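You operate a simulated robot arm through the tools that you are given. There is no shell and no other tool.

You are at the controls of a simulated robot arm. One attempt, no reset.

TASK
Oil the bare patch on the loose head, then lay the head in the top of the short cask.
Fine: wooden brush, oil from the green tin; put the brush back. Set down upright: wooden brush. A coat counts when it lies all over at full strength: go over it till it gets no stronger.

Only the result counts: the job must be done as asked and must still hold three seconds after the hand-in. Knocking over, shifting, dropping, spilling or breaking anything else fails it.

THE ROBOT
A 6-joint arm with a three-finger gripper, fixed in place. Base frame: the origin is at the foot of the arm, x ahead of it, y to its left, z up. Lengths are in mm, angles in degrees, forces in N, time in s.
Its first joint turns from -166.0 to 166.0 degrees. Payload 4.89 kg.
Tool frame: the origin (TCP) lies between the finger pads and is the grasp point; the fingertips stand 30 mm ahead of it; z points along the fingers, y is the line along which they close. The gripper opens to 164 mm. The gripper's body begins 125 mm behind the TCP.
Orientation is that of the tool frame in the base frame, as a unit quaternion [x, y, z, w]. With the fingers straight down and closing along the base's y, the tool's x points along the base's -x, its y along +y and its z along -z.

THE INTERFACE
- The arm moves only by the tool play_rows. Its argument "moves" is a list of rows, each an object of numbers (a shift or turn left out is 0, a gripper value left out holds the last): "x", "y", "z": the shift along the tool's x, y, z in mm; "wx", "wy", "wz": the turn, a rotation vector about the tool's x, y, z in degrees; "gripper": the gripper command, from -1 (shut) to 1 (fully open), values between in proportion. In form: [{"x": .., "y": .., "z": .., "wx": .., "wy": .., "wz": .., "gripper": ..}, ...]. A call has 1 to 20 rows; each row shifts and turns the commanded pose from where the row before left it, along the tool's axes as they then stand. Rows are played at 5 a second. More than 50 mm and 8.6 degrees between two rows, or a gripper value outside its range, and nothing of the call is played. A pose out of reach is approached as far as the arm can. The call stops where the force on the tool passes 40 N (or 10 N more than at its start, if that is more) or the arm is blocked; 0.2 s more then pass. The fingers move at their own pace (about 108 mm/s each) and stop on an object; they squeeze with about 22 N. The grip force told is the motor's: it shows also when the fingers shut on nothing. Time passes only in rows, and 0.2 s behind the last, so rows that do not move let the fingers close. It gives the time, the measured TCP pose, the force on the tool (base axes), the opening and the grip force at its end, in the units of the frame above (readings bear some noise), with the torque about the TCP (base axes, N m) and any sound that the robot's microphone picked up.
- Cameras (640 x 400 px; columns grow to the right, rows downward): "scene" is fixed at [60.1, -649.3, 1241.9]; the picture's right is [0.76, -0.66, 0.00], its down [-0.16, -0.19, -0.97] and it looks along [0.63, 0.73, -0.25] (base axes); focal length 321 px, centre (320, 200). "wrist" rides on the gripper at [76, -2, -152] in the tool frame; the picture's right is [0.02, 1.00, 0.00], its down [-0.88, 0.02, -0.47] and it looks along [-0.47, 0.01, 0.88] (tool axes); focal length 247 px, centre (320, 200). There is no depth. A picture from a camera that has moved, and an enlarged one, comes with that camera's place and axes in the base frame and with its lens. The place of the scene camera against the robot may be out by one fixed shift of up to 12 mm in any direction.
- get_image(camera): a new picture of that camera. The clock stands still meanwhile.
- slide_trunk(by): slides the trunk up (or, below 0, down) by that many mm; the arm rides with it, the base frame stays. It gives what a move gives, with no picture.
- enlarge(camera, box): a new picture of the part [left, top, right, bottom] of that camera's present view, enlarged. The clock stands still meanwhile.
- job_done(): hands the job in; it is judged then, once.

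Places have to be worked out from the pictures, the camera data and where the tool is seen. Open the gripper and draw the arm clear of the work before you hand the job in, unless the task says otherwise.

The tools are called after "Emit:" by a JSON object that holds its "name" and its "arguments". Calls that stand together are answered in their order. play_rows: Moves the arm, as the interface text tells. Its arguments: {"type":"object","properties":{"moves":{"type":"array"}},"required":["moves"]} The other tools are called the same way: slide_trunk (by) slides the trunk up or down; get_image (camera) takes a picture; enlarge (camera, box) takes an enlarged picture of a part of a camera's view; job_done () hands the job in.

At the start:

```text
t: 0.0
tool_pos: [584.4, 114.1, 1241.3]
orientation: [0.0, 1.0, 0.0, 0.0]
contact_force: [0.2, 0.2, 0.1]
wrist_torque: [-0.02, 0.0, -0.02]
width: 164.0
grasp_force: 0.0
trunk travel left (down, up): [-300.0, 90.0]
```

scene: 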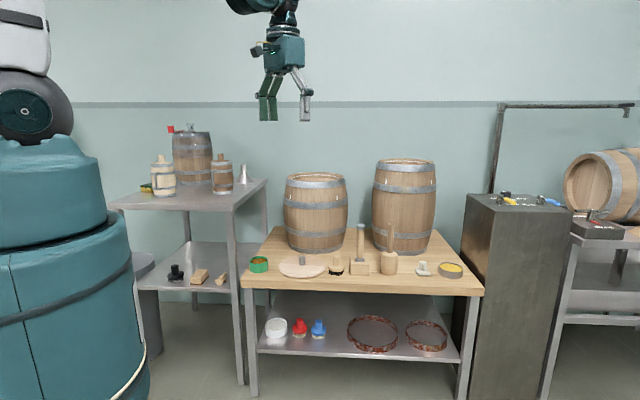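
wrist: 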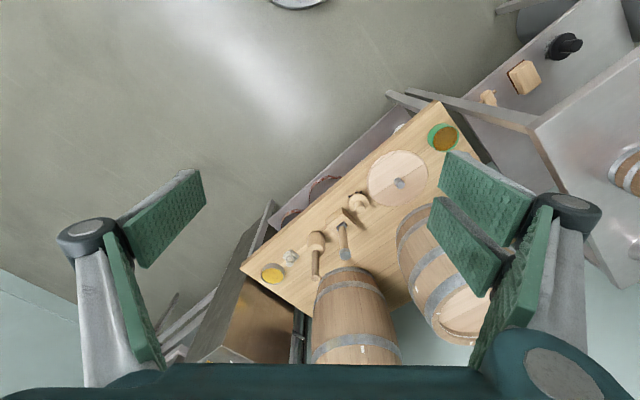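

I'll start by looking closely at the workbench in both cameras.

Emit:
{"name": "enlarge", "arguments": {"camera": "scene", "box": [230, 140, 490, 300]}}

Emit:
{"name": "enlarge", "arguments": {"camera": "wrist", "box": [220, 90, 540, 370]}}

```text
2.46 times, centred on (360, 220) of scene
camera zoom: at [60.1, -649.3, 1241.9], right [0.76, -0.66, 0.0], down [-0.16, -0.19, -0.97], along [0.63, 0.73, -0.25], focal length 790 px, centre (222, 151)
```

zoom: 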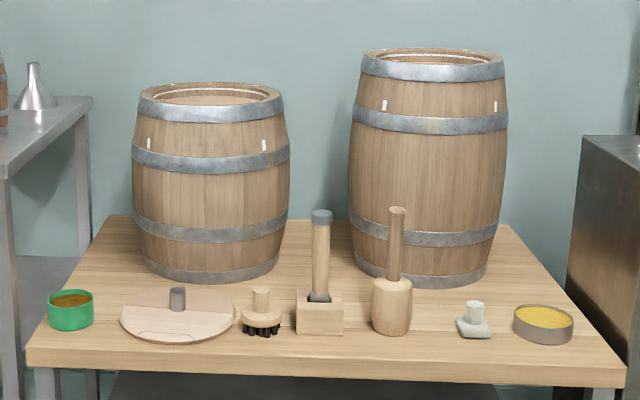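

```text
1.43 times, centred on (380, 230) of wrist
camera zoom: at [508.1, 112.4, 1393.0], right [-0.02, 1.0, 0.0], down [0.88, 0.02, 0.47], along [0.47, 0.01, -0.88], focal length 353 px, centre (234, 157)
```

zoom: 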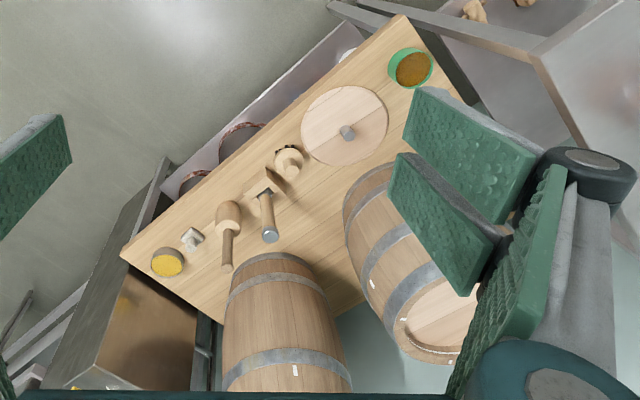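

The table top seems to be at z≈610–620, the head's knob near (833, 372, 659), the green tin near (689, 492) and the short cask's axis near (1060, 550) with its rim at z≈945. I'll move the wrist camera closer over the table for better estimates.

Emit:
{"name": "play_rows", "arguments": {"moves": [{"x": -12, "y": 25, "z": 25, "gripper": 0.0}, {"x": -12, "y": 25, "z": 25}, {"x": -12, "y": 25, "z": 25}, {"x": -12, "y": 25, "z": 25}, {"x": -12, "y": 25, "z": 25}, {"x": -12, "y": 25, "z": 25}, {"x": -12, "y": 25, "z": 25}, {"x": -12, "y": 25, "z": 25}]}}

Emit:
{"name": "get_image", "arguments": {"camera": "wrist"}}

Emit:
{"name": "get_image", "arguments": {"camera": "scene"}}

```text
t: 1.8
tool_pos: [680.4, 314.3, 1040.3]
orientation: [0.0, 1.0, 0.001, -0.001]
contact_force: [-1.0, -0.7, 0.7]
wrist_torque: [0.11, -0.08, -0.02]
width: 82.1
grasp_force: 0.1
trunk travel left (down, up): [-300.0, 90.0]
```

```text
taken
camera wrist: at [604.0, 312.7, 1192.4], right [-0.02, 1.0, 0.0], down [0.88, 0.02, 0.47], along [0.47, 0.01, -0.88], focal length 247 px, centre (320, 200)
```

wrist: 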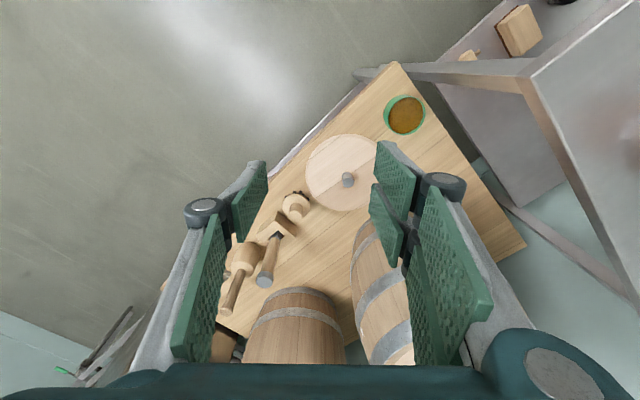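

```text
taken
```

scene: 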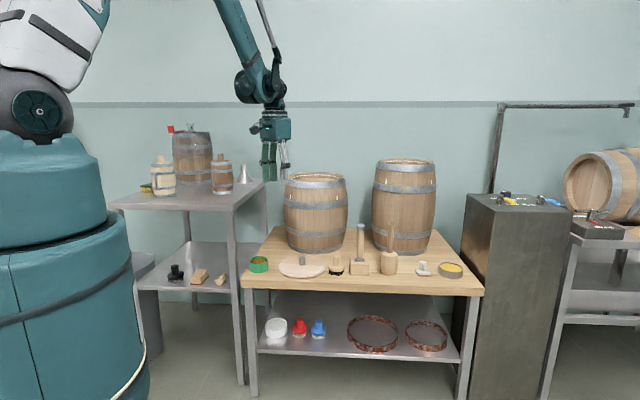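

The view is closer now; I'll enlarge the head, brush and tin in the wrist view.

Emit:
{"name": "enlarge", "arguments": {"camera": "wrist", "box": [260, 80, 440, 230]}}

Emit:
{"name": "enlarge", "arguments": {"camera": "scene", "box": [240, 240, 360, 290]}}

Emit:
{"name": "enlarge", "arguments": {"camera": "scene", "box": [270, 160, 360, 260]}}

```text
2.67 times, centred on (350, 155) of wrist
camera zoom: at [604.0, 312.7, 1192.4], right [-0.02, 1.0, 0.0], down [0.88, 0.02, 0.47], along [0.47, 0.01, -0.88], focal length 659 px, centre (240, 320)
```

zoom: 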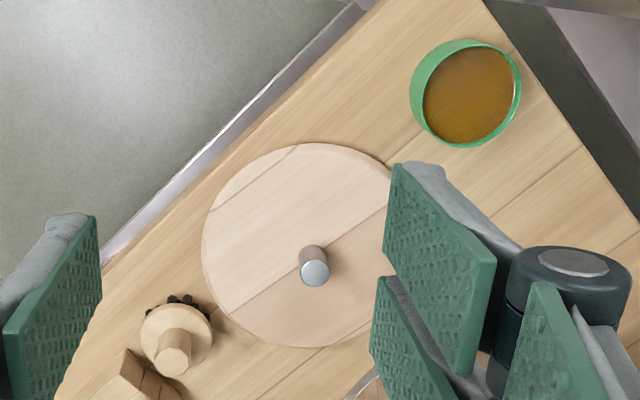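

```text
5.33 times, centred on (300, 265) of scene
camera zoom: at [60.1, -649.3, 1241.9], right [0.76, -0.66, 0.0], down [-0.16, -0.19, -0.97], along [0.63, 0.73, -0.25], focal length 1712 px, centre (427, -147)
```

zoom: 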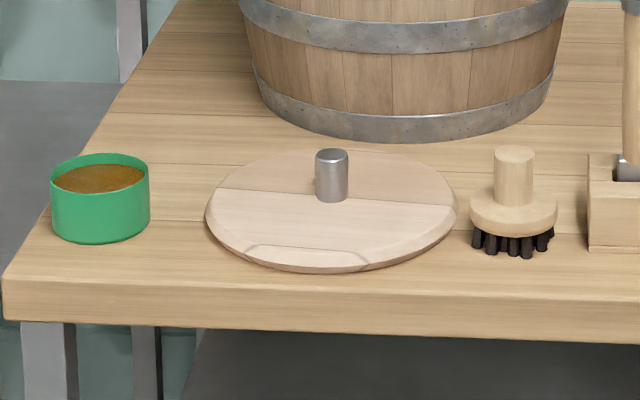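

```text
4.00 times, centred on (315, 210) of scene
camera zoom: at [60.1, -649.3, 1241.9], right [0.76, -0.66, 0.0], down [-0.16, -0.19, -0.97], along [0.63, 0.73, -0.25], focal length 1284 px, centre (340, 160)
```

zoom: 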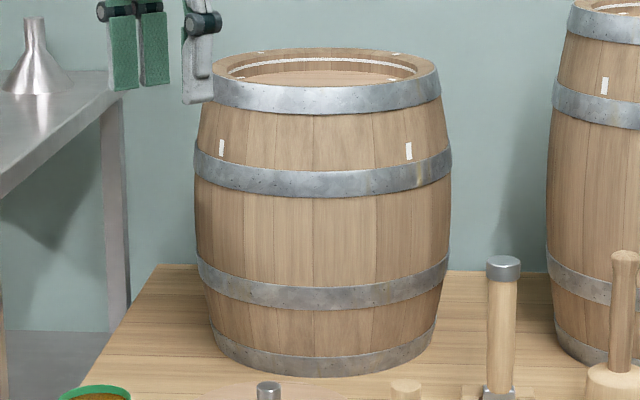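

The head's knob and the brush are visible, but the bare patch isn't clear yet. I'll open the gripper and come closer over the head so I can look at its surface between the fingers.

Emit:
{"name": "play_rows", "arguments": {"moves": [{"x": -6, "y": 12, "z": 38, "gripper": 1.0}, {"x": -6, "y": 12, "z": 38}, {"x": -6, "y": 12, "z": 38}, {"x": -6, "y": 12, "z": 38}, {"x": -6, "y": 12, "z": 38}, {}]}}

Emit:
{"name": "get_image", "arguments": {"camera": "wrist"}}

Emit:
{"name": "enlarge", "arguments": {"camera": "wrist", "box": [200, 80, 440, 300]}}

```text
t: 3.2
tool_pos: [713.3, 374.9, 850.8]
orientation: [0.0, 1.0, 0.0, 0.001]
contact_force: [0.3, 0.7, -0.3]
wrist_torque: [-0.05, 0.05, -0.01]
width: 163.8
grasp_force: 0.0
trunk travel left (down, up): [-300.0, 90.0]
```

```text
taken
camera wrist: at [636.6, 372.5, 1002.5], right [-0.02, 1.0, 0.0], down [0.88, 0.02, 0.47], along [0.47, 0.01, -0.88], focal length 247 px, centre (320, 200)
```

wrist: 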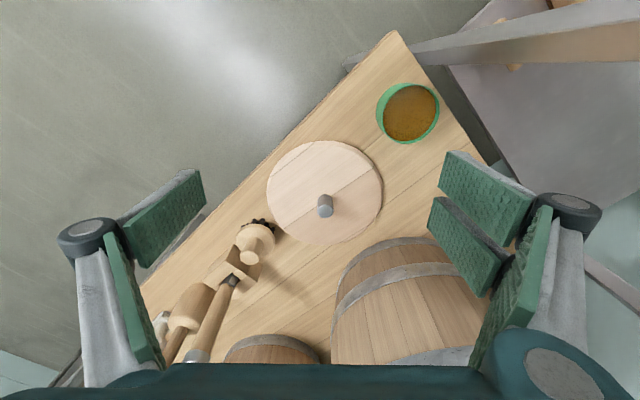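

```text
1.82 times, centred on (320, 190) of wrist
camera zoom: at [636.6, 372.5, 1002.5], right [-0.02, 1.0, 0.0], down [0.88, 0.02, 0.47], along [0.47, 0.01, -0.88], focal length 449 px, centre (320, 218)
```

zoom: 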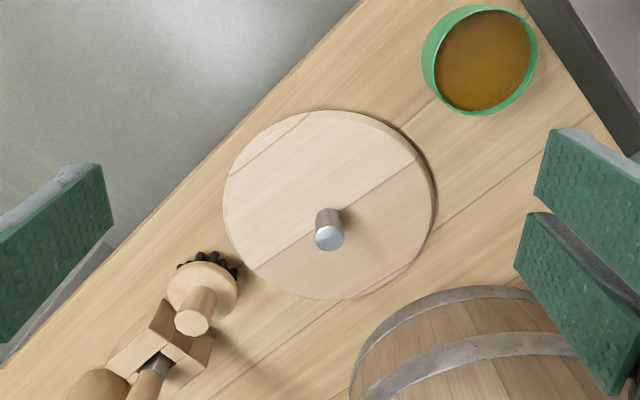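

I'll enlarge just the head to find where the bare patch begins and ends.

Emit:
{"name": "enlarge", "arguments": {"camera": "wrist", "box": [255, 130, 395, 255]}}

Emit:
{"name": "enlarge", "arguments": {"camera": "scene", "box": [270, 245, 350, 285]}}

```text
3.20 times, centred on (325, 192) of wrist
camera zoom: at [636.6, 372.5, 1002.5], right [-0.02, 1.0, 0.0], down [0.88, 0.02, 0.47], along [0.47, 0.01, -0.88], focal length 790 px, centre (304, 224)
```

zoom: 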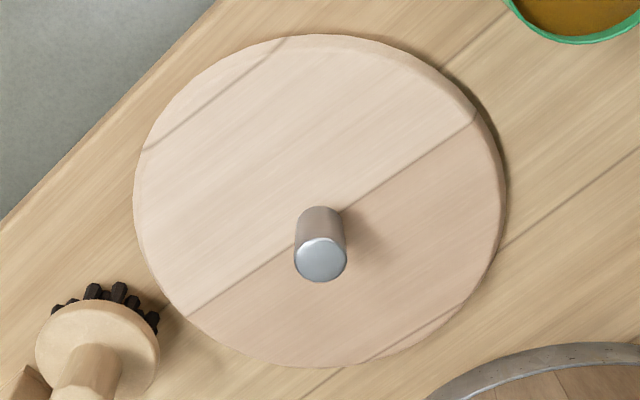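

```text
8.00 times, centred on (310, 265) of scene
camera zoom: at [60.1, -649.3, 1241.9], right [0.76, -0.66, 0.0], down [-0.16, -0.19, -0.97], along [0.63, 0.73, -0.25], focal length 2568 px, centre (400, -320)
```

zoom: 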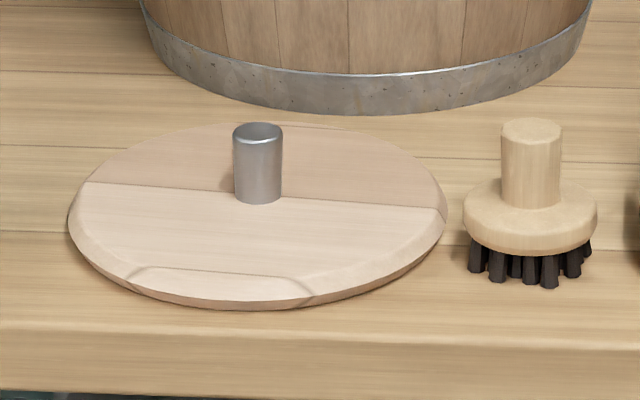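

The front half of the head, on the near side of the middle seam, looks paler than the back half. I'll zoom tighter to see the patch's exact borders.

Emit:
{"name": "enlarge", "arguments": {"camera": "wrist", "box": [262, 135, 342, 185]}}

Emit:
{"name": "enlarge", "arguments": {"camera": "wrist", "box": [305, 135, 385, 185]}}

Emit:
{"name": "enlarge", "arguments": {"camera": "wrist", "box": [262, 185, 342, 245]}}

Emit:
{"name": "enlarge", "arguments": {"camera": "wrist", "box": [312, 185, 392, 245]}}

```text
8.00 times, centred on (302, 160) of wrist
camera zoom: at [636.6, 372.5, 1002.5], right [-0.02, 1.0, 0.0], down [0.88, 0.02, 0.47], along [0.47, 0.01, -0.88], focal length 1976 px, centre (464, 520)
```

zoom: 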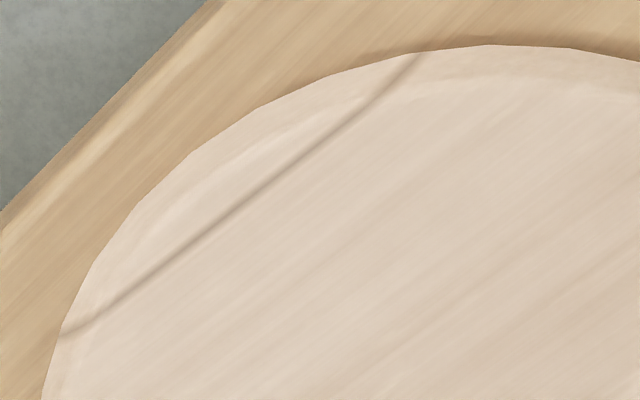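

```text
8.00 times, centred on (345, 160) of wrist
camera zoom: at [636.6, 372.5, 1002.5], right [-0.02, 1.0, 0.0], down [0.88, 0.02, 0.47], along [0.47, 0.01, -0.88], focal length 1976 px, centre (120, 520)
```

zoom: 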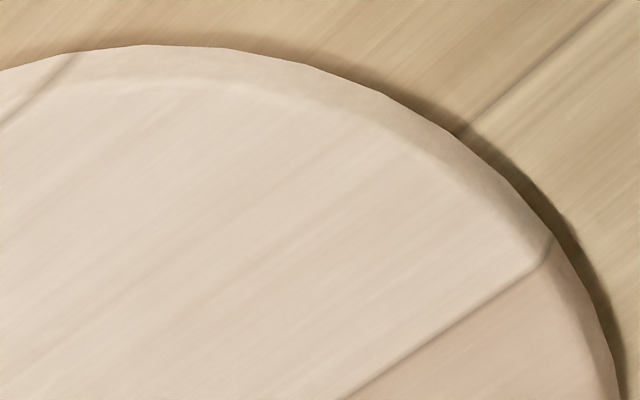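

```text
6.67 times, centred on (302, 215) of wrist
camera zoom: at [636.6, 372.5, 1002.5], right [-0.02, 1.0, 0.0], down [0.88, 0.02, 0.47], along [0.47, 0.01, -0.88], focal length 1646 px, centre (440, 100)
```

zoom: 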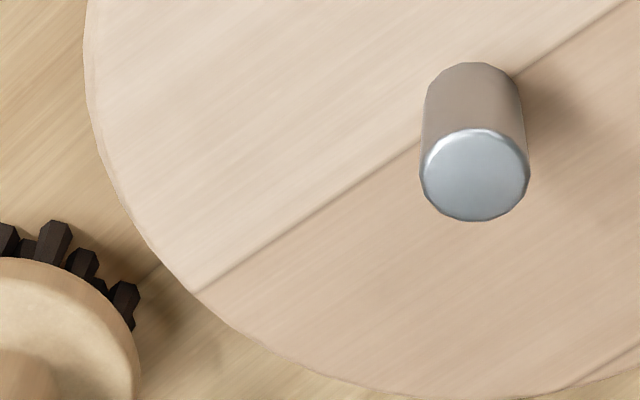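

```text
6.67 times, centred on (352, 215) of wrist
camera zoom: at [636.6, 372.5, 1002.5], right [-0.02, 1.0, 0.0], down [0.88, 0.02, 0.47], along [0.47, 0.01, -0.88], focal length 1646 px, centre (107, 100)
```

zoom: 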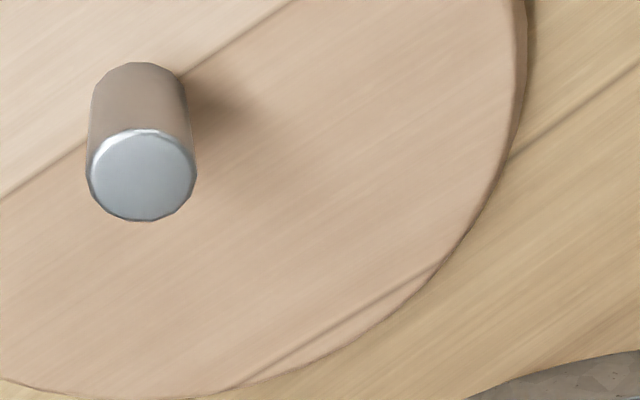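

The pale half (the two planks nearest the robot) is what I take as the bare patch. The brush sits around (920, 252) beside a tall hammer, so I'll turn the gripper about 41° to keep its wide body clear of the hammer handle and get a better view of the brush.

Emit:
{"name": "play_rows", "arguments": {"moves": [{"wz": 8.2}, {"wz": 8.2}, {"wz": 8.2}, {"wz": 8.2}, {"wz": 8.2}, {"x": -36.6, "y": 11.25}, {"x": -36.6, "y": 11.25}, {"x": -36.6, "y": 11.25}, {"x": -36.6, "y": 11.25}, {}]}}

Emit:
{"name": "get_image", "arguments": {"camera": "wrist"}}

Emit:
{"name": "get_image", "arguments": {"camera": "scene"}}

```text
t: 5.4
tool_pos: [851.5, 312.3, 852.1]
orientation: [0.351, 0.937, 0.0, -0.001]
contact_force: [-0.5, 0.0, 0.4]
wrist_torque: [0.02, 0.05, -0.01]
width: 163.8
grasp_force: 0.0
trunk travel left (down, up): [-300.0, 90.0]
```

```text
taken
camera wrist: at [793.0, 360.2, 1002.6], right [0.64, 0.77, 0.0], down [0.68, -0.56, 0.47], along [0.36, -0.3, -0.88], focal length 247 px, centre (320, 200)
```

wrist: 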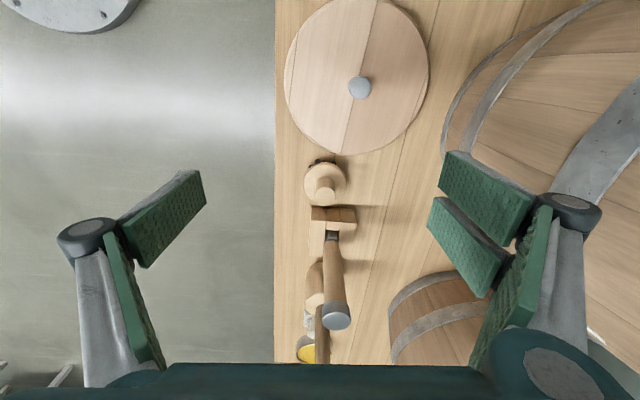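

```text
taken
```

scene: 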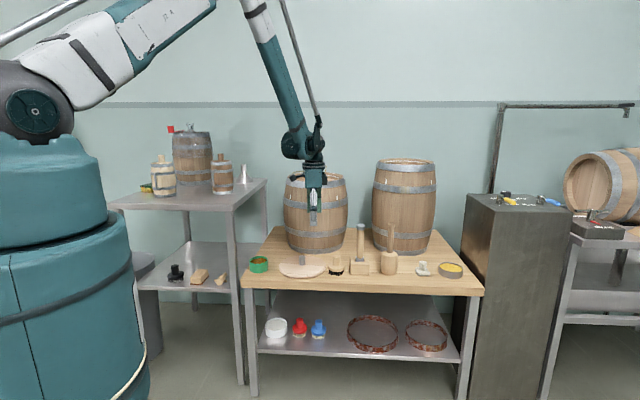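

The table's long edge now lines up with the image. I'll enlarge the brush, hammer and head in this view to triangulate them.

Emit:
{"name": "enlarge", "arguments": {"camera": "wrist", "box": [265, 140, 385, 215]}}

Emit:
{"name": "enlarge", "arguments": {"camera": "wrist", "box": [265, 0, 445, 160]}}

Emit:
{"name": "enlarge", "arguments": {"camera": "wrist", "box": [265, 190, 415, 370]}}

```text
5.33 times, centred on (325, 178) of wrist
camera zoom: at [793.0, 360.2, 1002.6], right [0.64, 0.77, 0.0], down [0.68, -0.56, 0.47], along [0.36, -0.3, -0.88], focal length 1317 px, centre (293, 320)
```

zoom: 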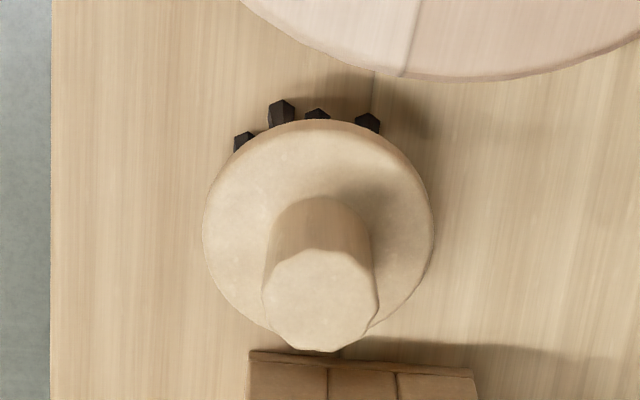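

```text
2.50 times, centred on (355, 80) of wrist
camera zoom: at [793.0, 360.2, 1002.6], right [0.64, 0.77, 0.0], down [0.68, -0.56, 0.47], along [0.36, -0.3, -0.88], focal length 617 px, centre (232, 500)
```

zoom: 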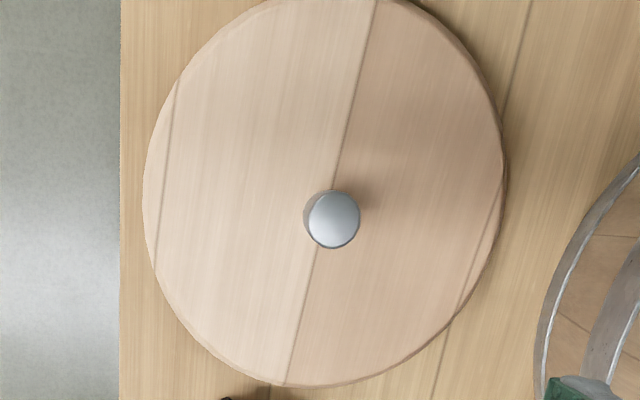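

```text
2.22 times, centred on (340, 280) of wrist
camera zoom: at [793.0, 360.2, 1002.6], right [0.64, 0.77, 0.0], down [0.68, -0.56, 0.47], along [0.36, -0.3, -0.88], focal length 549 px, centre (276, 22)
```

zoom: 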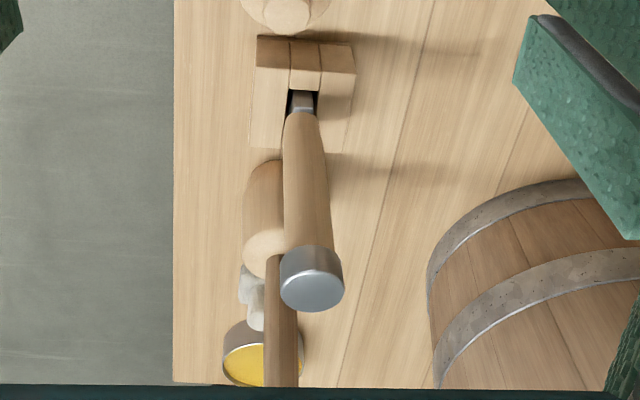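

Triangulated so far: knob top (844, 386, 654), head surface z≈617, brush handle top (933, 254, 662) and brush disc top z≈622. I'll move to directly over the brush with the gripper part-open, and check.

Emit:
{"name": "play_rows", "arguments": {"moves": [{"x": -33.2, "y": 3.25, "z": 20, "gripper": 0.0}, {"x": -33.2, "y": 3.25, "z": 30}, {"x": -33.3, "y": 3.25, "z": 42}, {}]}}

Emit:
{"name": "get_image", "arguments": {"camera": "wrist"}}

Emit:
{"name": "enlarge", "arguments": {"camera": "scene", "box": [270, 160, 430, 290]}}

```text
refused: row 3 steps farther than a row can; nothing moved
```

```text
taken
camera wrist: at [793.0, 360.2, 1002.6], right [0.64, 0.77, 0.0], down [0.68, -0.56, 0.47], along [0.36, -0.3, -0.88], focal length 247 px, centre (320, 200)
```

wrist: 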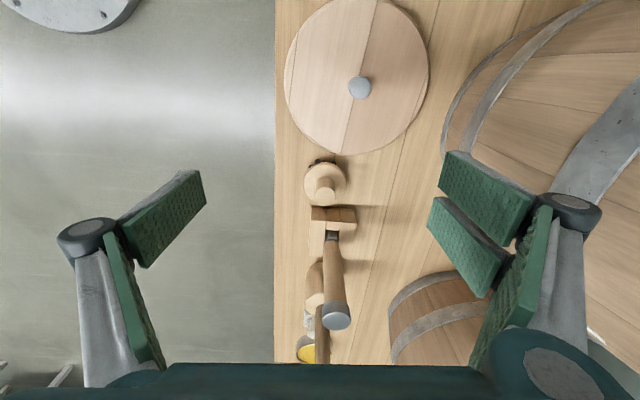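

```text
3.08 times, centred on (350, 225) of scene
camera zoom: at [60.1, -649.3, 1241.9], right [0.76, -0.66, 0.0], down [-0.16, -0.19, -0.97], along [0.63, 0.73, -0.25], focal length 988 px, centre (228, 123)
```

zoom: 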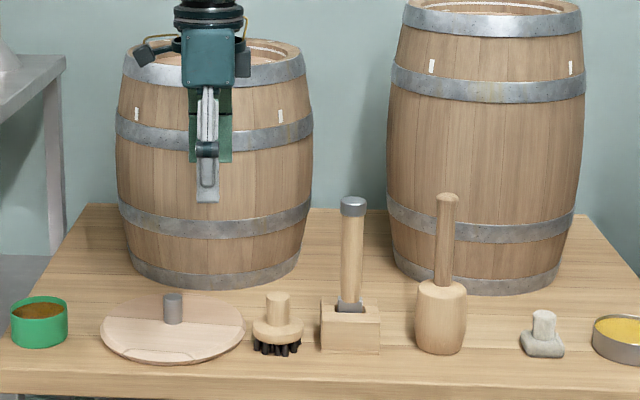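

The move was refused because one row was over 50 mm, so I'll split it into smaller rows.

Emit:
{"name": "play_rows", "arguments": {"moves": [{"x": -24.9, "y": 2.44, "z": 18, "gripper": 0.0}, {"x": -24.9, "y": 2.44, "z": 24}, {"x": -24.9, "y": 2.44, "z": 25}, {"x": -24.9, "y": 2.44, "z": 25}, {}]}}

Emit:
{"name": "get_image", "arguments": {"camera": "wrist"}}

Emit:
{"name": "enlarge", "arguments": {"camera": "scene", "box": [270, 160, 430, 290]}}

```text
t: 6.6
tool_pos: [931.8, 254.0, 758.0]
orientation: [0.351, 0.937, 0.0, 0.0]
contact_force: [0.4, -0.1, -0.3]
wrist_torque: [0.0, 0.07, 0.01]
width: 82.2
grasp_force: 0.1
trunk travel left (down, up): [-300.0, 90.0]
```

```text
taken
camera wrist: at [874.1, 302.1, 910.1], right [0.64, 0.77, 0.0], down [0.68, -0.56, 0.47], along [0.36, -0.3, -0.88], focal length 247 px, centre (320, 200)
```

wrist: 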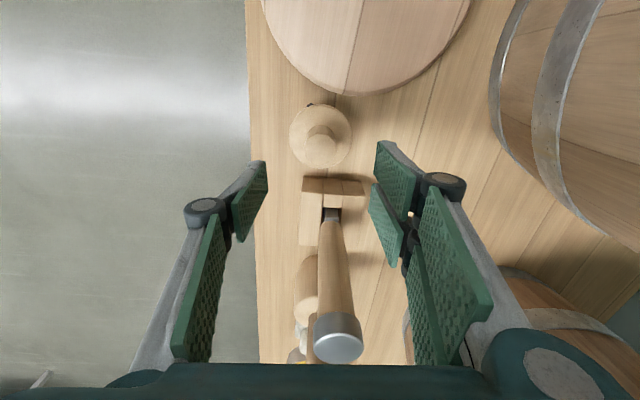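

```text
3.08 times, centred on (350, 225) of scene
camera zoom: at [60.1, -649.3, 1241.9], right [0.76, -0.66, 0.0], down [-0.16, -0.19, -0.97], along [0.63, 0.73, -0.25], focal length 988 px, centre (228, 123)
```

zoom: 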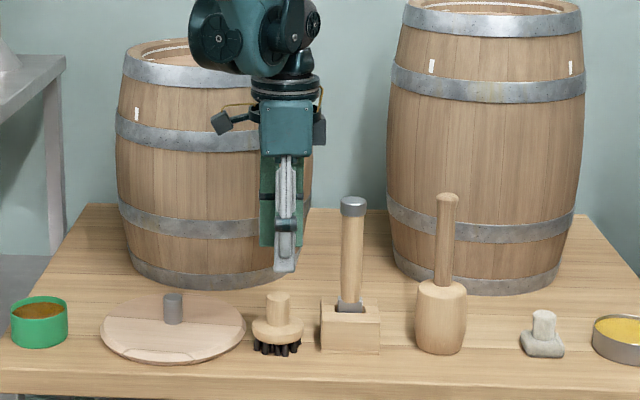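

I'm now above the brush. I'll enlarge to verify its handle position against my estimate, which predicts pixel (321, 152) for the handle top.

Emit:
{"name": "enlarge", "arguments": {"camera": "wrist", "box": [270, 95, 370, 185]}}

```text
4.44 times, centred on (320, 140) of wrist
camera zoom: at [874.1, 302.1, 910.1], right [0.64, 0.77, 0.0], down [0.68, -0.56, 0.47], along [0.36, -0.3, -0.88], focal length 1098 px, centre (320, 467)
```

zoom: 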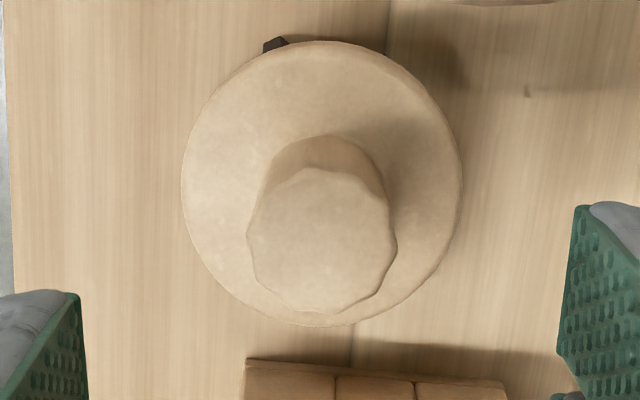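

The handle lies within 2 mm of the fingers' midline, so I'll descend around it to TCP z≈668.

Emit:
{"name": "play_rows", "arguments": {"moves": [{"z": 40}, {"z": 35}, {"z": 15}, {}]}}

Emit:
{"name": "get_image", "arguments": {"camera": "wrist"}}

Emit:
{"name": "enlarge", "arguments": {"camera": "scene", "box": [290, 200, 400, 285]}}

```text
t: 7.6
tool_pos: [930.4, 253.9, 670.0]
orientation: [0.351, 0.937, 0.0, 0.0]
contact_force: [0.4, 0.2, -1.4]
wrist_torque: [0.0, 0.08, 0.0]
width: 82.1
grasp_force: 0.1
trunk travel left (down, up): [-300.0, 90.0]
```

```text
taken
camera wrist: at [872.0, 302.8, 821.2], right [0.64, 0.77, 0.0], down [0.68, -0.56, 0.47], along [0.36, -0.3, -0.88], focal length 247 px, centre (320, 200)
```

wrist: 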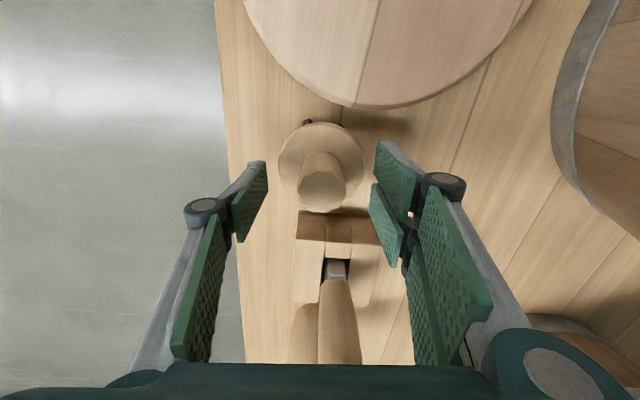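

```text
4.71 times, centred on (345, 242) of scene
camera zoom: at [60.1, -649.3, 1241.9], right [0.76, -0.66, 0.0], down [-0.16, -0.19, -0.97], along [0.63, 0.73, -0.25], focal length 1510 px, centre (202, 0)
```

zoom: 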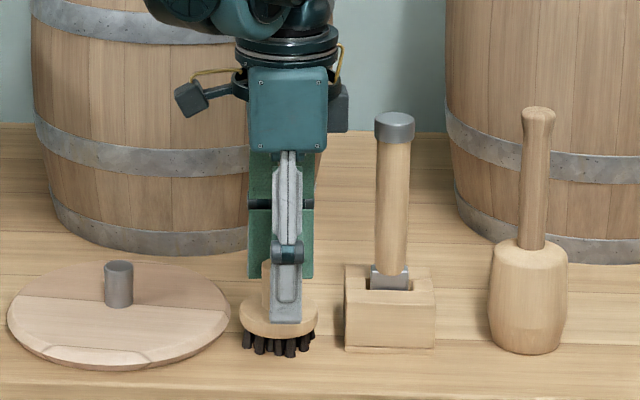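

The handle is between the fingers. I'll zoom in to judge the disc's top height against the fingertips before lowering further.

Emit:
{"name": "enlarge", "arguments": {"camera": "wrist", "box": [240, 105, 400, 225]}}

Emit:
{"name": "enlarge", "arguments": {"camera": "scene", "box": [325, 235, 375, 285]}}

```text
3.33 times, centred on (320, 165) of wrist
camera zoom: at [872.0, 302.8, 821.2], right [0.64, 0.77, 0.0], down [0.68, -0.56, 0.47], along [0.36, -0.3, -0.88], focal length 823 px, centre (320, 317)
```

zoom: 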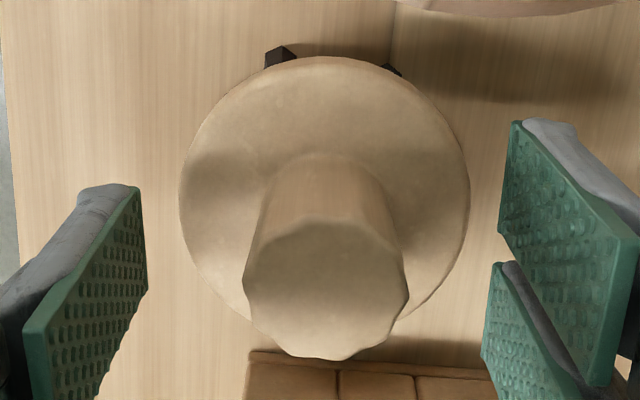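

```text
8.00 times, centred on (350, 260) of scene
camera zoom: at [60.1, -649.3, 1241.9], right [0.76, -0.66, 0.0], down [-0.16, -0.19, -0.97], along [0.63, 0.73, -0.25], focal length 2568 px, centre (80, -280)
```

zoom: 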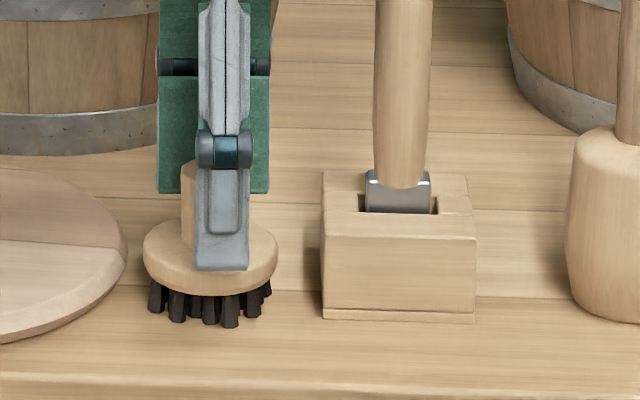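

Disc top is about z=624 and handle top about z=668. I'll lower to TCP z≈661 (fingertips about 7 mm over the disc) and close.

Emit:
{"name": "play_rows", "arguments": {"moves": [{"z": 9}, {}, {"gripper": -0.5}, {"gripper": -0.7}, {"gripper": -1}, {}, {}]}}

Emit:
{"name": "enlarge", "arguments": {"camera": "wrist", "box": [240, 105, 400, 225]}}

Emit:
{"name": "enlarge", "arguments": {"camera": "scene", "box": [325, 235, 375, 285]}}

```text
t: 9.2
tool_pos: [931.2, 252.2, 661.3]
orientation: [0.349, 0.937, 0.0, 0.001]
contact_force: [0.4, -0.7, 0.7]
wrist_torque: [0.02, -0.01, 0.0]
width: 66.3
grasp_force: 22.2
trunk travel left (down, up): [-300.0, 90.0]
```

```text
3.33 times, centred on (320, 165) of wrist
camera zoom: at [872.5, 302.2, 812.2], right [0.64, 0.77, 0.0], down [0.68, -0.56, 0.47], along [0.36, -0.3, -0.88], focal length 823 px, centre (320, 317)
```

zoom: 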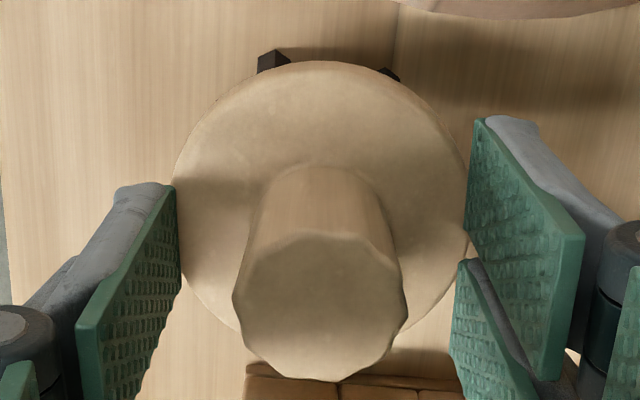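

```text
8.00 times, centred on (350, 260) of scene
camera zoom: at [60.1, -649.3, 1241.9], right [0.76, -0.66, 0.0], down [-0.16, -0.19, -0.97], along [0.63, 0.73, -0.25], focal length 2568 px, centre (80, -280)
```

zoom: 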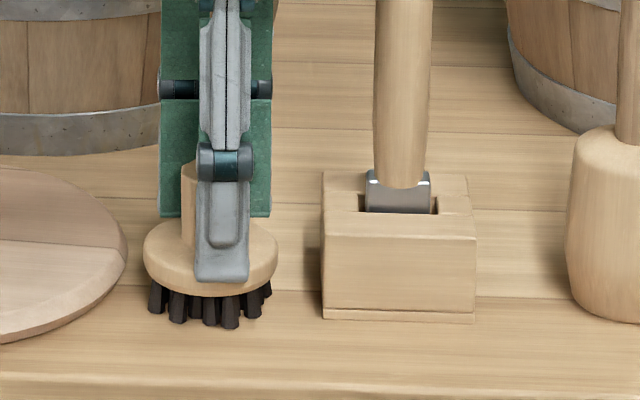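

The fingers stopped at 66 mm, which is the disc's width, not the 33 mm handle, so the fingertips are most likely on the disc's rim. I'll open, rise 13 mm and close again on the handle.

Emit:
{"name": "play_rows", "arguments": {"moves": [{"gripper": 0.0}, {}, {"z": -13}, {}, {"gripper": -0.4}, {"gripper": -0.6}, {"gripper": -1}, {}, {}]}}

Emit:
{"name": "enlarge", "arguments": {"camera": "wrist", "box": [240, 105, 400, 225]}}

Emit:
{"name": "enlarge", "arguments": {"camera": "scene", "box": [325, 235, 375, 285]}}

```text
t: 11.2
tool_pos: [930.9, 253.9, 674.4]
orientation: [0.35, 0.937, 0.0, 0.001]
contact_force: [0.0, 1.0, 1.5]
wrist_torque: [-0.04, -0.09, 0.06]
width: 31.3
grasp_force: 21.5
trunk travel left (down, up): [-300.0, 90.0]
```

```text
3.33 times, centred on (320, 165) of wrist
camera zoom: at [872.4, 302.3, 825.8], right [0.64, 0.77, 0.0], down [0.68, -0.56, 0.47], along [0.36, -0.3, -0.88], focal length 823 px, centre (320, 317)
```

zoom: 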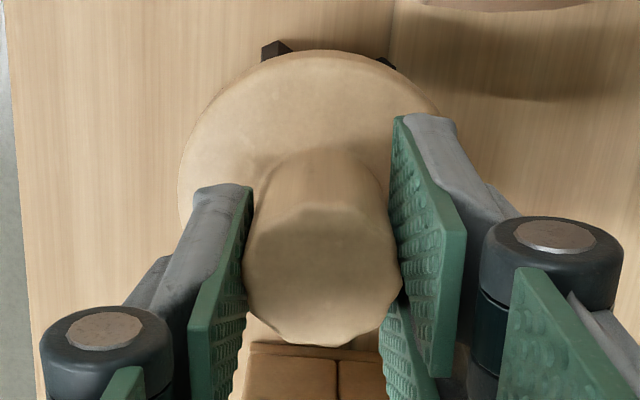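

```text
8.00 times, centred on (350, 260) of scene
camera zoom: at [60.1, -649.3, 1241.9], right [0.76, -0.66, 0.0], down [-0.16, -0.19, -0.97], along [0.63, 0.73, -0.25], focal length 2568 px, centre (80, -280)
```

zoom: 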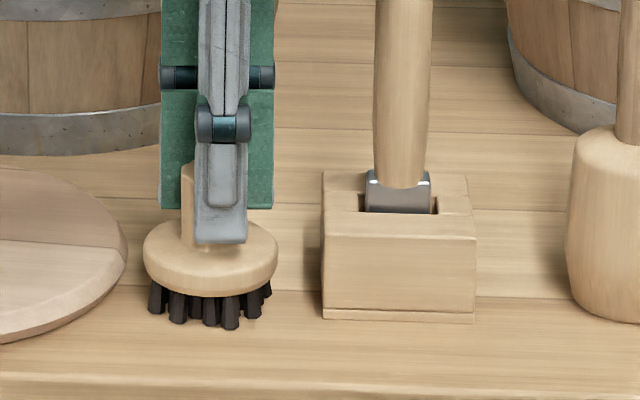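

Now the grip is on the handle at 31.3 mm, so the place to return it to is TCP (930.9, 253.9, 674.4). I'll lift it and travel part of the way towards the green tin, stopping short to measure the tin.

Emit:
{"name": "play_rows", "arguments": {"moves": [{"z": -10}, {"z": -30}, {"z": -45}, {"z": -20}, {"x": 37, "y": 3}, {"x": 37, "y": 3}, {"x": 37, "y": 3}, {"x": 37, "y": 3}, {"x": 37, "y": 3}, {"x": 37, "y": 3}, {}]}}

Emit:
{"name": "get_image", "arguments": {"camera": "wrist"}}

Emit:
{"name": "enlarge", "arguments": {"camera": "scene", "box": [230, 190, 350, 290]}}

```text
t: 13.6
tool_pos: [771.5, 413.3, 777.8]
orientation: [0.35, 0.937, 0.001, 0.0]
contact_force: [0.3, 0.0, -0.4]
wrist_torque: [-0.05, -0.04, 0.05]
width: 31.4
grasp_force: 21.8
trunk travel left (down, up): [-300.0, 90.0]
```

```text
taken
camera wrist: at [713.9, 461.9, 929.2], right [0.64, 0.77, 0.0], down [0.68, -0.56, 0.47], along [0.36, -0.3, -0.88], focal length 247 px, centre (320, 200)
```

wrist: 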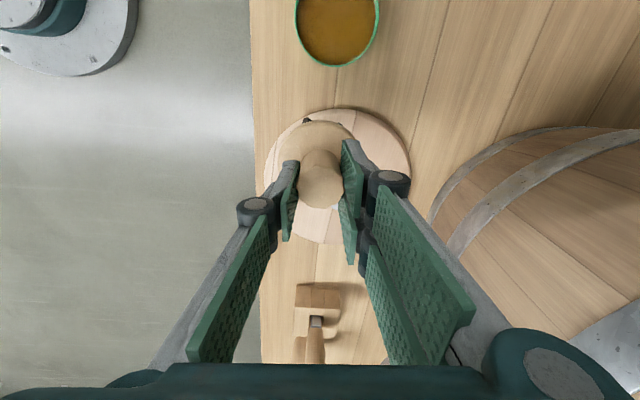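

```text
4.00 times, centred on (290, 240) of scene
camera zoom: at [60.1, -649.3, 1241.9], right [0.76, -0.66, 0.0], down [-0.16, -0.19, -0.97], along [0.63, 0.73, -0.25], focal length 1284 px, centre (440, 40)
```

zoom: 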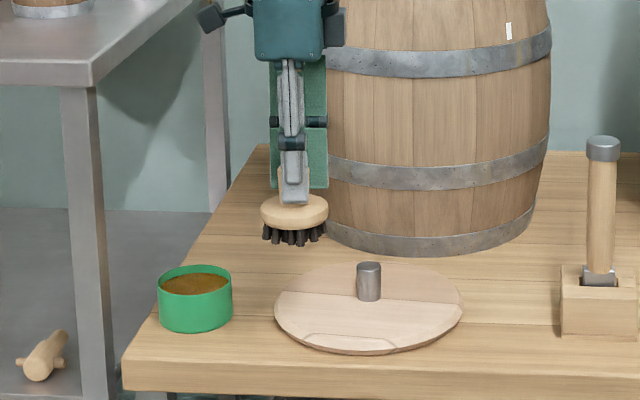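

The brush lifted cleanly. I'll enlarge the tin in the wrist view and scene view to fix its centre, rim and oil level.

Emit:
{"name": "enlarge", "arguments": {"camera": "wrist", "box": [270, 0, 410, 90]}}

Emit:
{"name": "enlarge", "arguments": {"camera": "scene", "box": [240, 245, 300, 285]}}

Emit:
{"name": "enlarge", "arguments": {"camera": "scene", "box": [285, 225, 335, 260]}}

```text
4.44 times, centred on (340, 45) of wrist
camera zoom: at [713.9, 461.9, 929.2], right [0.64, 0.77, 0.0], down [0.68, -0.56, 0.47], along [0.36, -0.3, -0.88], focal length 1098 px, centre (231, 889)
```

zoom: 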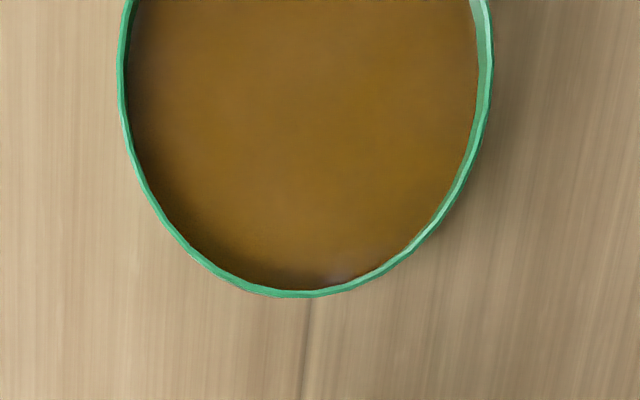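

```text
10.00 times, centred on (270, 265) of scene
camera zoom: at [60.1, -649.3, 1241.9], right [0.76, -0.66, 0.0], down [-0.16, -0.19, -0.97], along [0.63, 0.73, -0.25], focal length 3210 px, centre (820, -450)
```

zoom: 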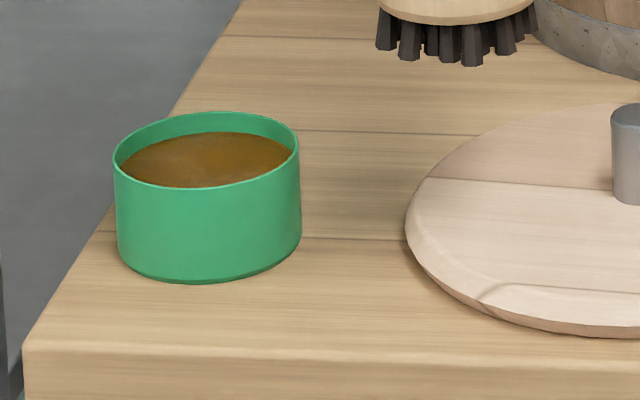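

```text
11.43 times, centred on (310, 242) of scene
camera zoom: at [60.1, -649.3, 1241.9], right [0.76, -0.66, 0.0], down [-0.16, -0.19, -0.97], along [0.63, 0.73, -0.25], focal length 3668 px, centre (434, -286)
```

zoom: 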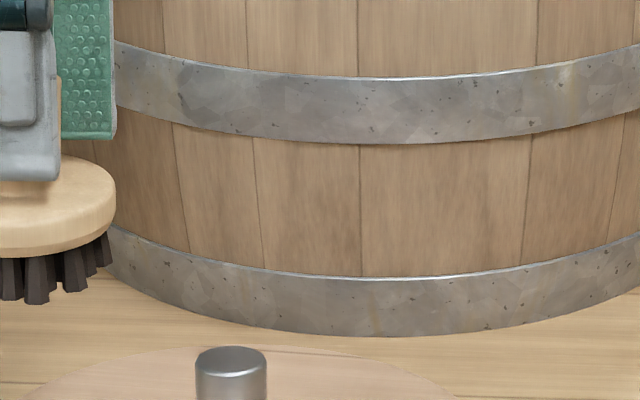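

The tin's centre is about (688.5, 504), its rim z≈636 and the oil about 9 mm below the rim. The brush axis sits about 4.5 mm along tool +x from the TCP, so I'll move it over the tin and check.

Emit:
{"name": "play_rows", "arguments": {"moves": [{"x": 39.3, "y": 4.6}, {"x": 39.3, "y": 4.6}, {"x": 39.2, "y": 4.6}, {"z": 20}, {"z": 20}, {}]}}

Emit:
{"name": "get_image", "arguments": {"camera": "wrist"}}

Emit:
{"name": "enlarge", "arguments": {"camera": "scene", "box": [235, 230, 295, 280]}}

```text
t: 14.7
tool_pos: [694.4, 501.2, 751.9]
orientation: [0.351, 0.936, 0.002, -0.001]
contact_force: [-3.7, -6.8, 16.1]
wrist_torque: [2.11, 0.43, 0.65]
width: 30.8
grasp_force: 22.0
trunk travel left (down, up): [-300.0, 90.0]
stopped in row 5: the force on the tool passed its limit at 70 N (the readings are from after the stop); the commanded pose is now the measured one
```

```text
taken
camera wrist: at [635.7, 549.7, 903.6], right [0.64, 0.77, 0.0], down [0.68, -0.57, 0.47], along [0.36, -0.3, -0.88], focal length 247 px, centre (320, 200)
```

wrist: 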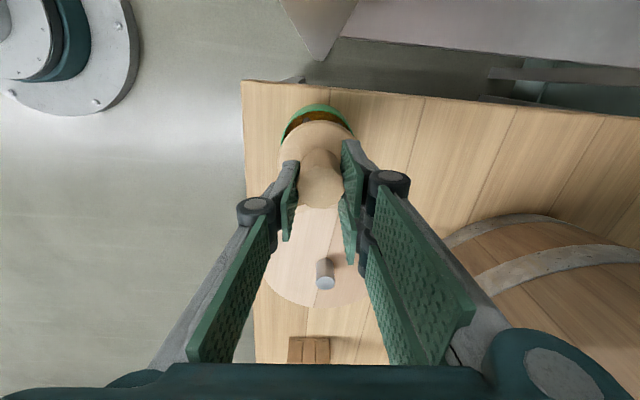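

```text
8.00 times, centred on (265, 255) of scene
camera zoom: at [60.1, -649.3, 1241.9], right [0.76, -0.66, 0.0], down [-0.16, -0.19, -0.97], along [0.63, 0.73, -0.25], focal length 2568 px, centre (760, -240)
```

zoom: 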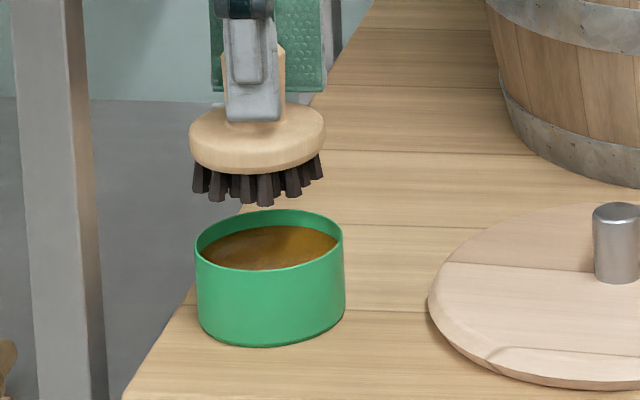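

The force limit tripped. The brush isn't touching the tin; the contact torque points to the wrist camera's housing touching the corner of the steel side table, whose top is near z≈870. I'll go straight up and check for any disturbance.

Emit:
{"name": "play_rows", "arguments": {"moves": [{"z": -25}, {"z": -40}, {}]}}

Emit:
{"name": "get_image", "arguments": {"camera": "scene"}}

Emit:
{"name": "get_image", "arguments": {"camera": "wrist"}}

Emit:
{"name": "enlarge", "arguments": {"camera": "scene", "box": [100, 100, 340, 250]}}

```text
t: 15.5
tool_pos: [692.8, 501.2, 817.4]
orientation: [0.351, 0.936, 0.001, 0.0]
contact_force: [-1.0, -0.8, 0.6]
wrist_torque: [0.04, -0.1, -0.01]
width: 30.9
grasp_force: 22.2
trunk travel left (down, up): [-300.0, 90.0]
```

```text
taken
```

scene: 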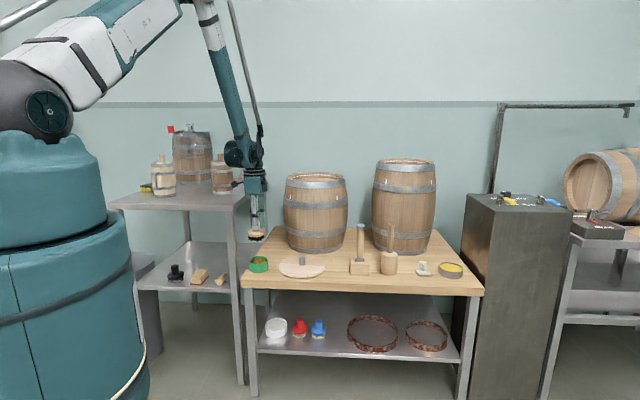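

```text
taken
camera wrist: at [635.2, 549.1, 968.5], right [0.64, 0.77, 0.0], down [0.68, -0.57, 0.47], along [0.36, -0.3, -0.88], focal length 247 px, centre (320, 200)
```

wrist: 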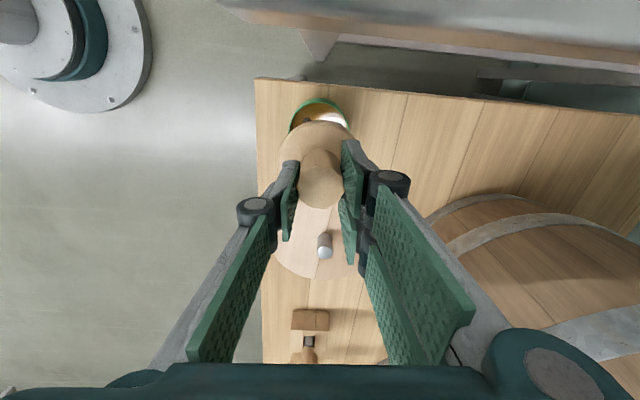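

```text
2.67 times, centred on (220, 175) of scene
camera zoom: at [60.1, -649.3, 1241.9], right [0.76, -0.66, 0.0], down [-0.16, -0.19, -0.97], along [0.63, 0.73, -0.25], focal length 856 px, centre (587, 267)
```

zoom: 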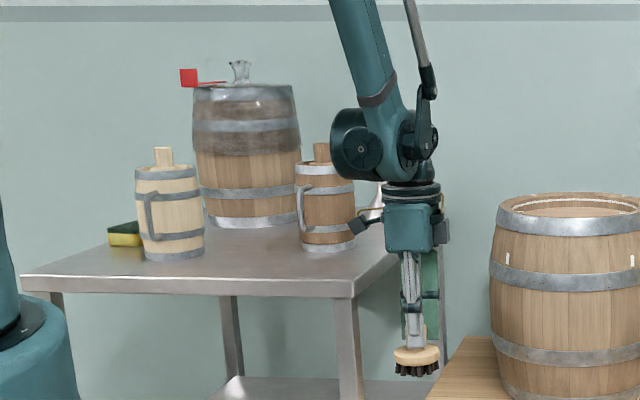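

Nothing was disturbed. With the camera on the other side the gripper would clear the steel table, so I'll back off over the head and turn the tool 180° (its body stays parallel to that table's edge).

Emit:
{"name": "play_rows", "arguments": {"moves": [{"x": -36}, {"x": -36}, {"x": -36}, {"wz": -8.5}, {"wz": -8.5}, {"wz": -8.5}, {"wz": -8.5}, {"wz": -8.5}, {"wz": -8.5}, {"wz": -8.5}, {"wz": -8.5}, {"wz": -8.5}, {"wz": -8.5}, {}]}}

Emit:
{"name": "get_image", "arguments": {"camera": "scene"}}

```text
t: 18.5
tool_pos: [776.6, 430.0, 816.2]
orientation: [-0.376, 0.927, 0.001, 0.0]
contact_force: [-0.8, 1.1, -0.3]
wrist_torque: [0.0, 0.02, 0.0]
width: 30.9
grasp_force: 22.6
trunk travel left (down, up): [-300.0, 90.0]
```

```text
taken
```

scene: 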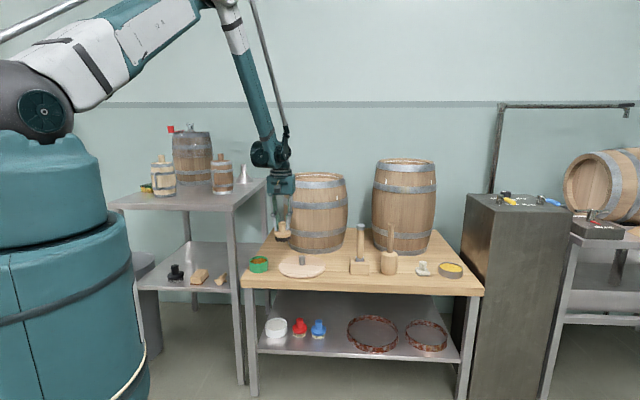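

The turn works. I'll continue with the remaining 95° and then look.

Emit:
{"name": "play_rows", "arguments": {"moves": [{"wz": -8.5}, {"wz": -8.5}, {"wz": -8.5}, {"wz": -8.5}, {"wz": -8.5}, {"wz": -8.5}, {"wz": -8.5}, {"wz": -8.5}, {"wz": -8.5}, {"wz": -8.5}, {"wz": -8.5}, {"wz": -1.3}, {}]}}

Emit:
{"name": "get_image", "arguments": {"camera": "wrist"}}

Emit:
{"name": "get_image", "arguments": {"camera": "scene"}}

```text
t: 21.3
tool_pos: [776.4, 430.0, 816.2]
orientation: [0.936, -0.352, -0.001, 0.0]
contact_force: [-0.2, -0.1, -1.4]
wrist_torque: [-0.05, 0.0, 0.0]
width: 30.9
grasp_force: 21.8
trunk travel left (down, up): [-300.0, 90.0]
```

```text
taken
camera wrist: at [835.4, 381.5, 966.6], right [-0.64, -0.77, 0.0], down [-0.67, 0.56, 0.47], along [-0.36, 0.31, -0.88], focal length 247 px, centre (320, 200)
```

wrist: 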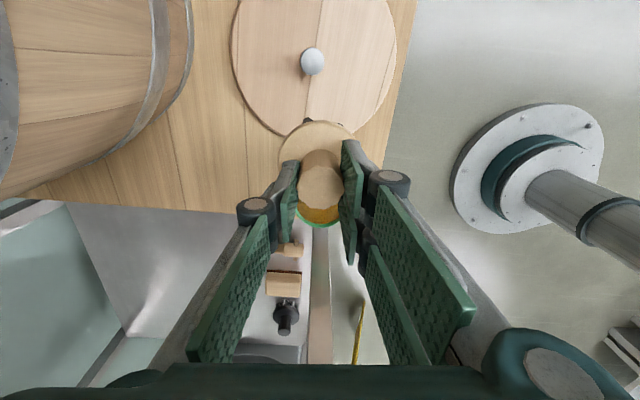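

```text
taken
```

scene: 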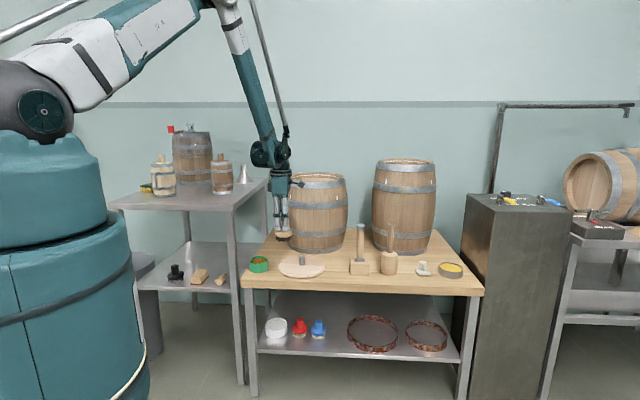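

The tool is now turned. I'll move the brush axis over the tin centre (TCP about (685, 507)), keep height at 816, and check alignment.

Emit:
{"name": "play_rows", "arguments": {"moves": [{"x": -30, "y": 0.6}, {"x": -30, "y": 0.6}, {"x": -30, "y": 0.6}, {"x": -29.4, "y": 0.5}, {"z": 20}, {"z": 20}, {}]}}

Emit:
{"name": "get_image", "arguments": {"camera": "wrist"}}

Emit:
{"name": "enlarge", "arguments": {"camera": "scene", "box": [220, 175, 310, 285]}}

```text
t: 22.9
tool_pos: [684.5, 508.8, 776.5]
orientation: [0.936, -0.353, -0.001, 0.0]
contact_force: [0.5, 0.3, -1.6]
wrist_torque: [-0.04, 0.09, 0.0]
width: 31.1
grasp_force: 22.2
trunk travel left (down, up): [-300.0, 90.0]
```

```text
taken
camera wrist: at [743.2, 458.9, 925.9], right [-0.64, -0.77, 0.0], down [-0.67, 0.57, 0.47], along [-0.36, 0.31, -0.88], focal length 247 px, centre (320, 200)
```

wrist: 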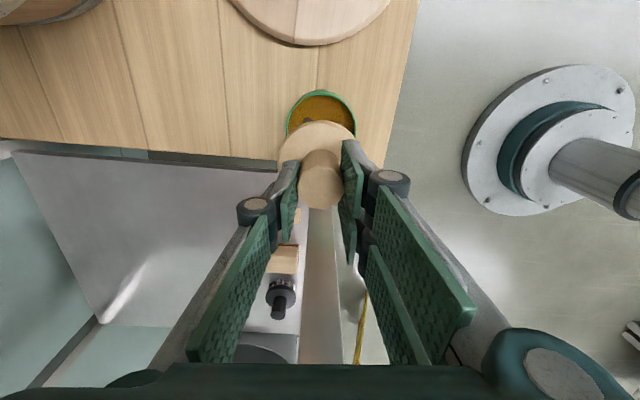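

```text
3.64 times, centred on (265, 230) of scene
camera zoom: at [60.1, -649.3, 1241.9], right [0.76, -0.66, 0.0], down [-0.16, -0.19, -0.97], along [0.63, 0.73, -0.25], focal length 1167 px, centre (520, 91)
```

zoom: 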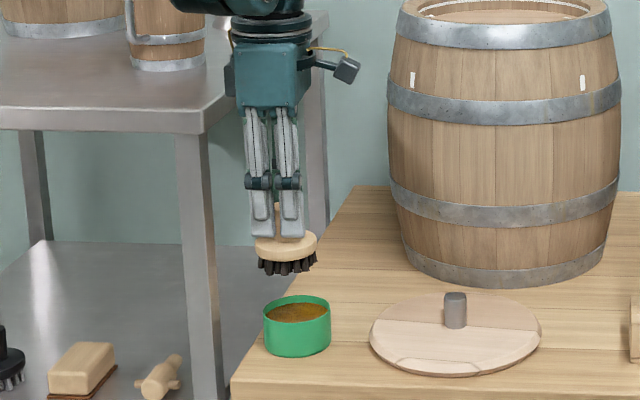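

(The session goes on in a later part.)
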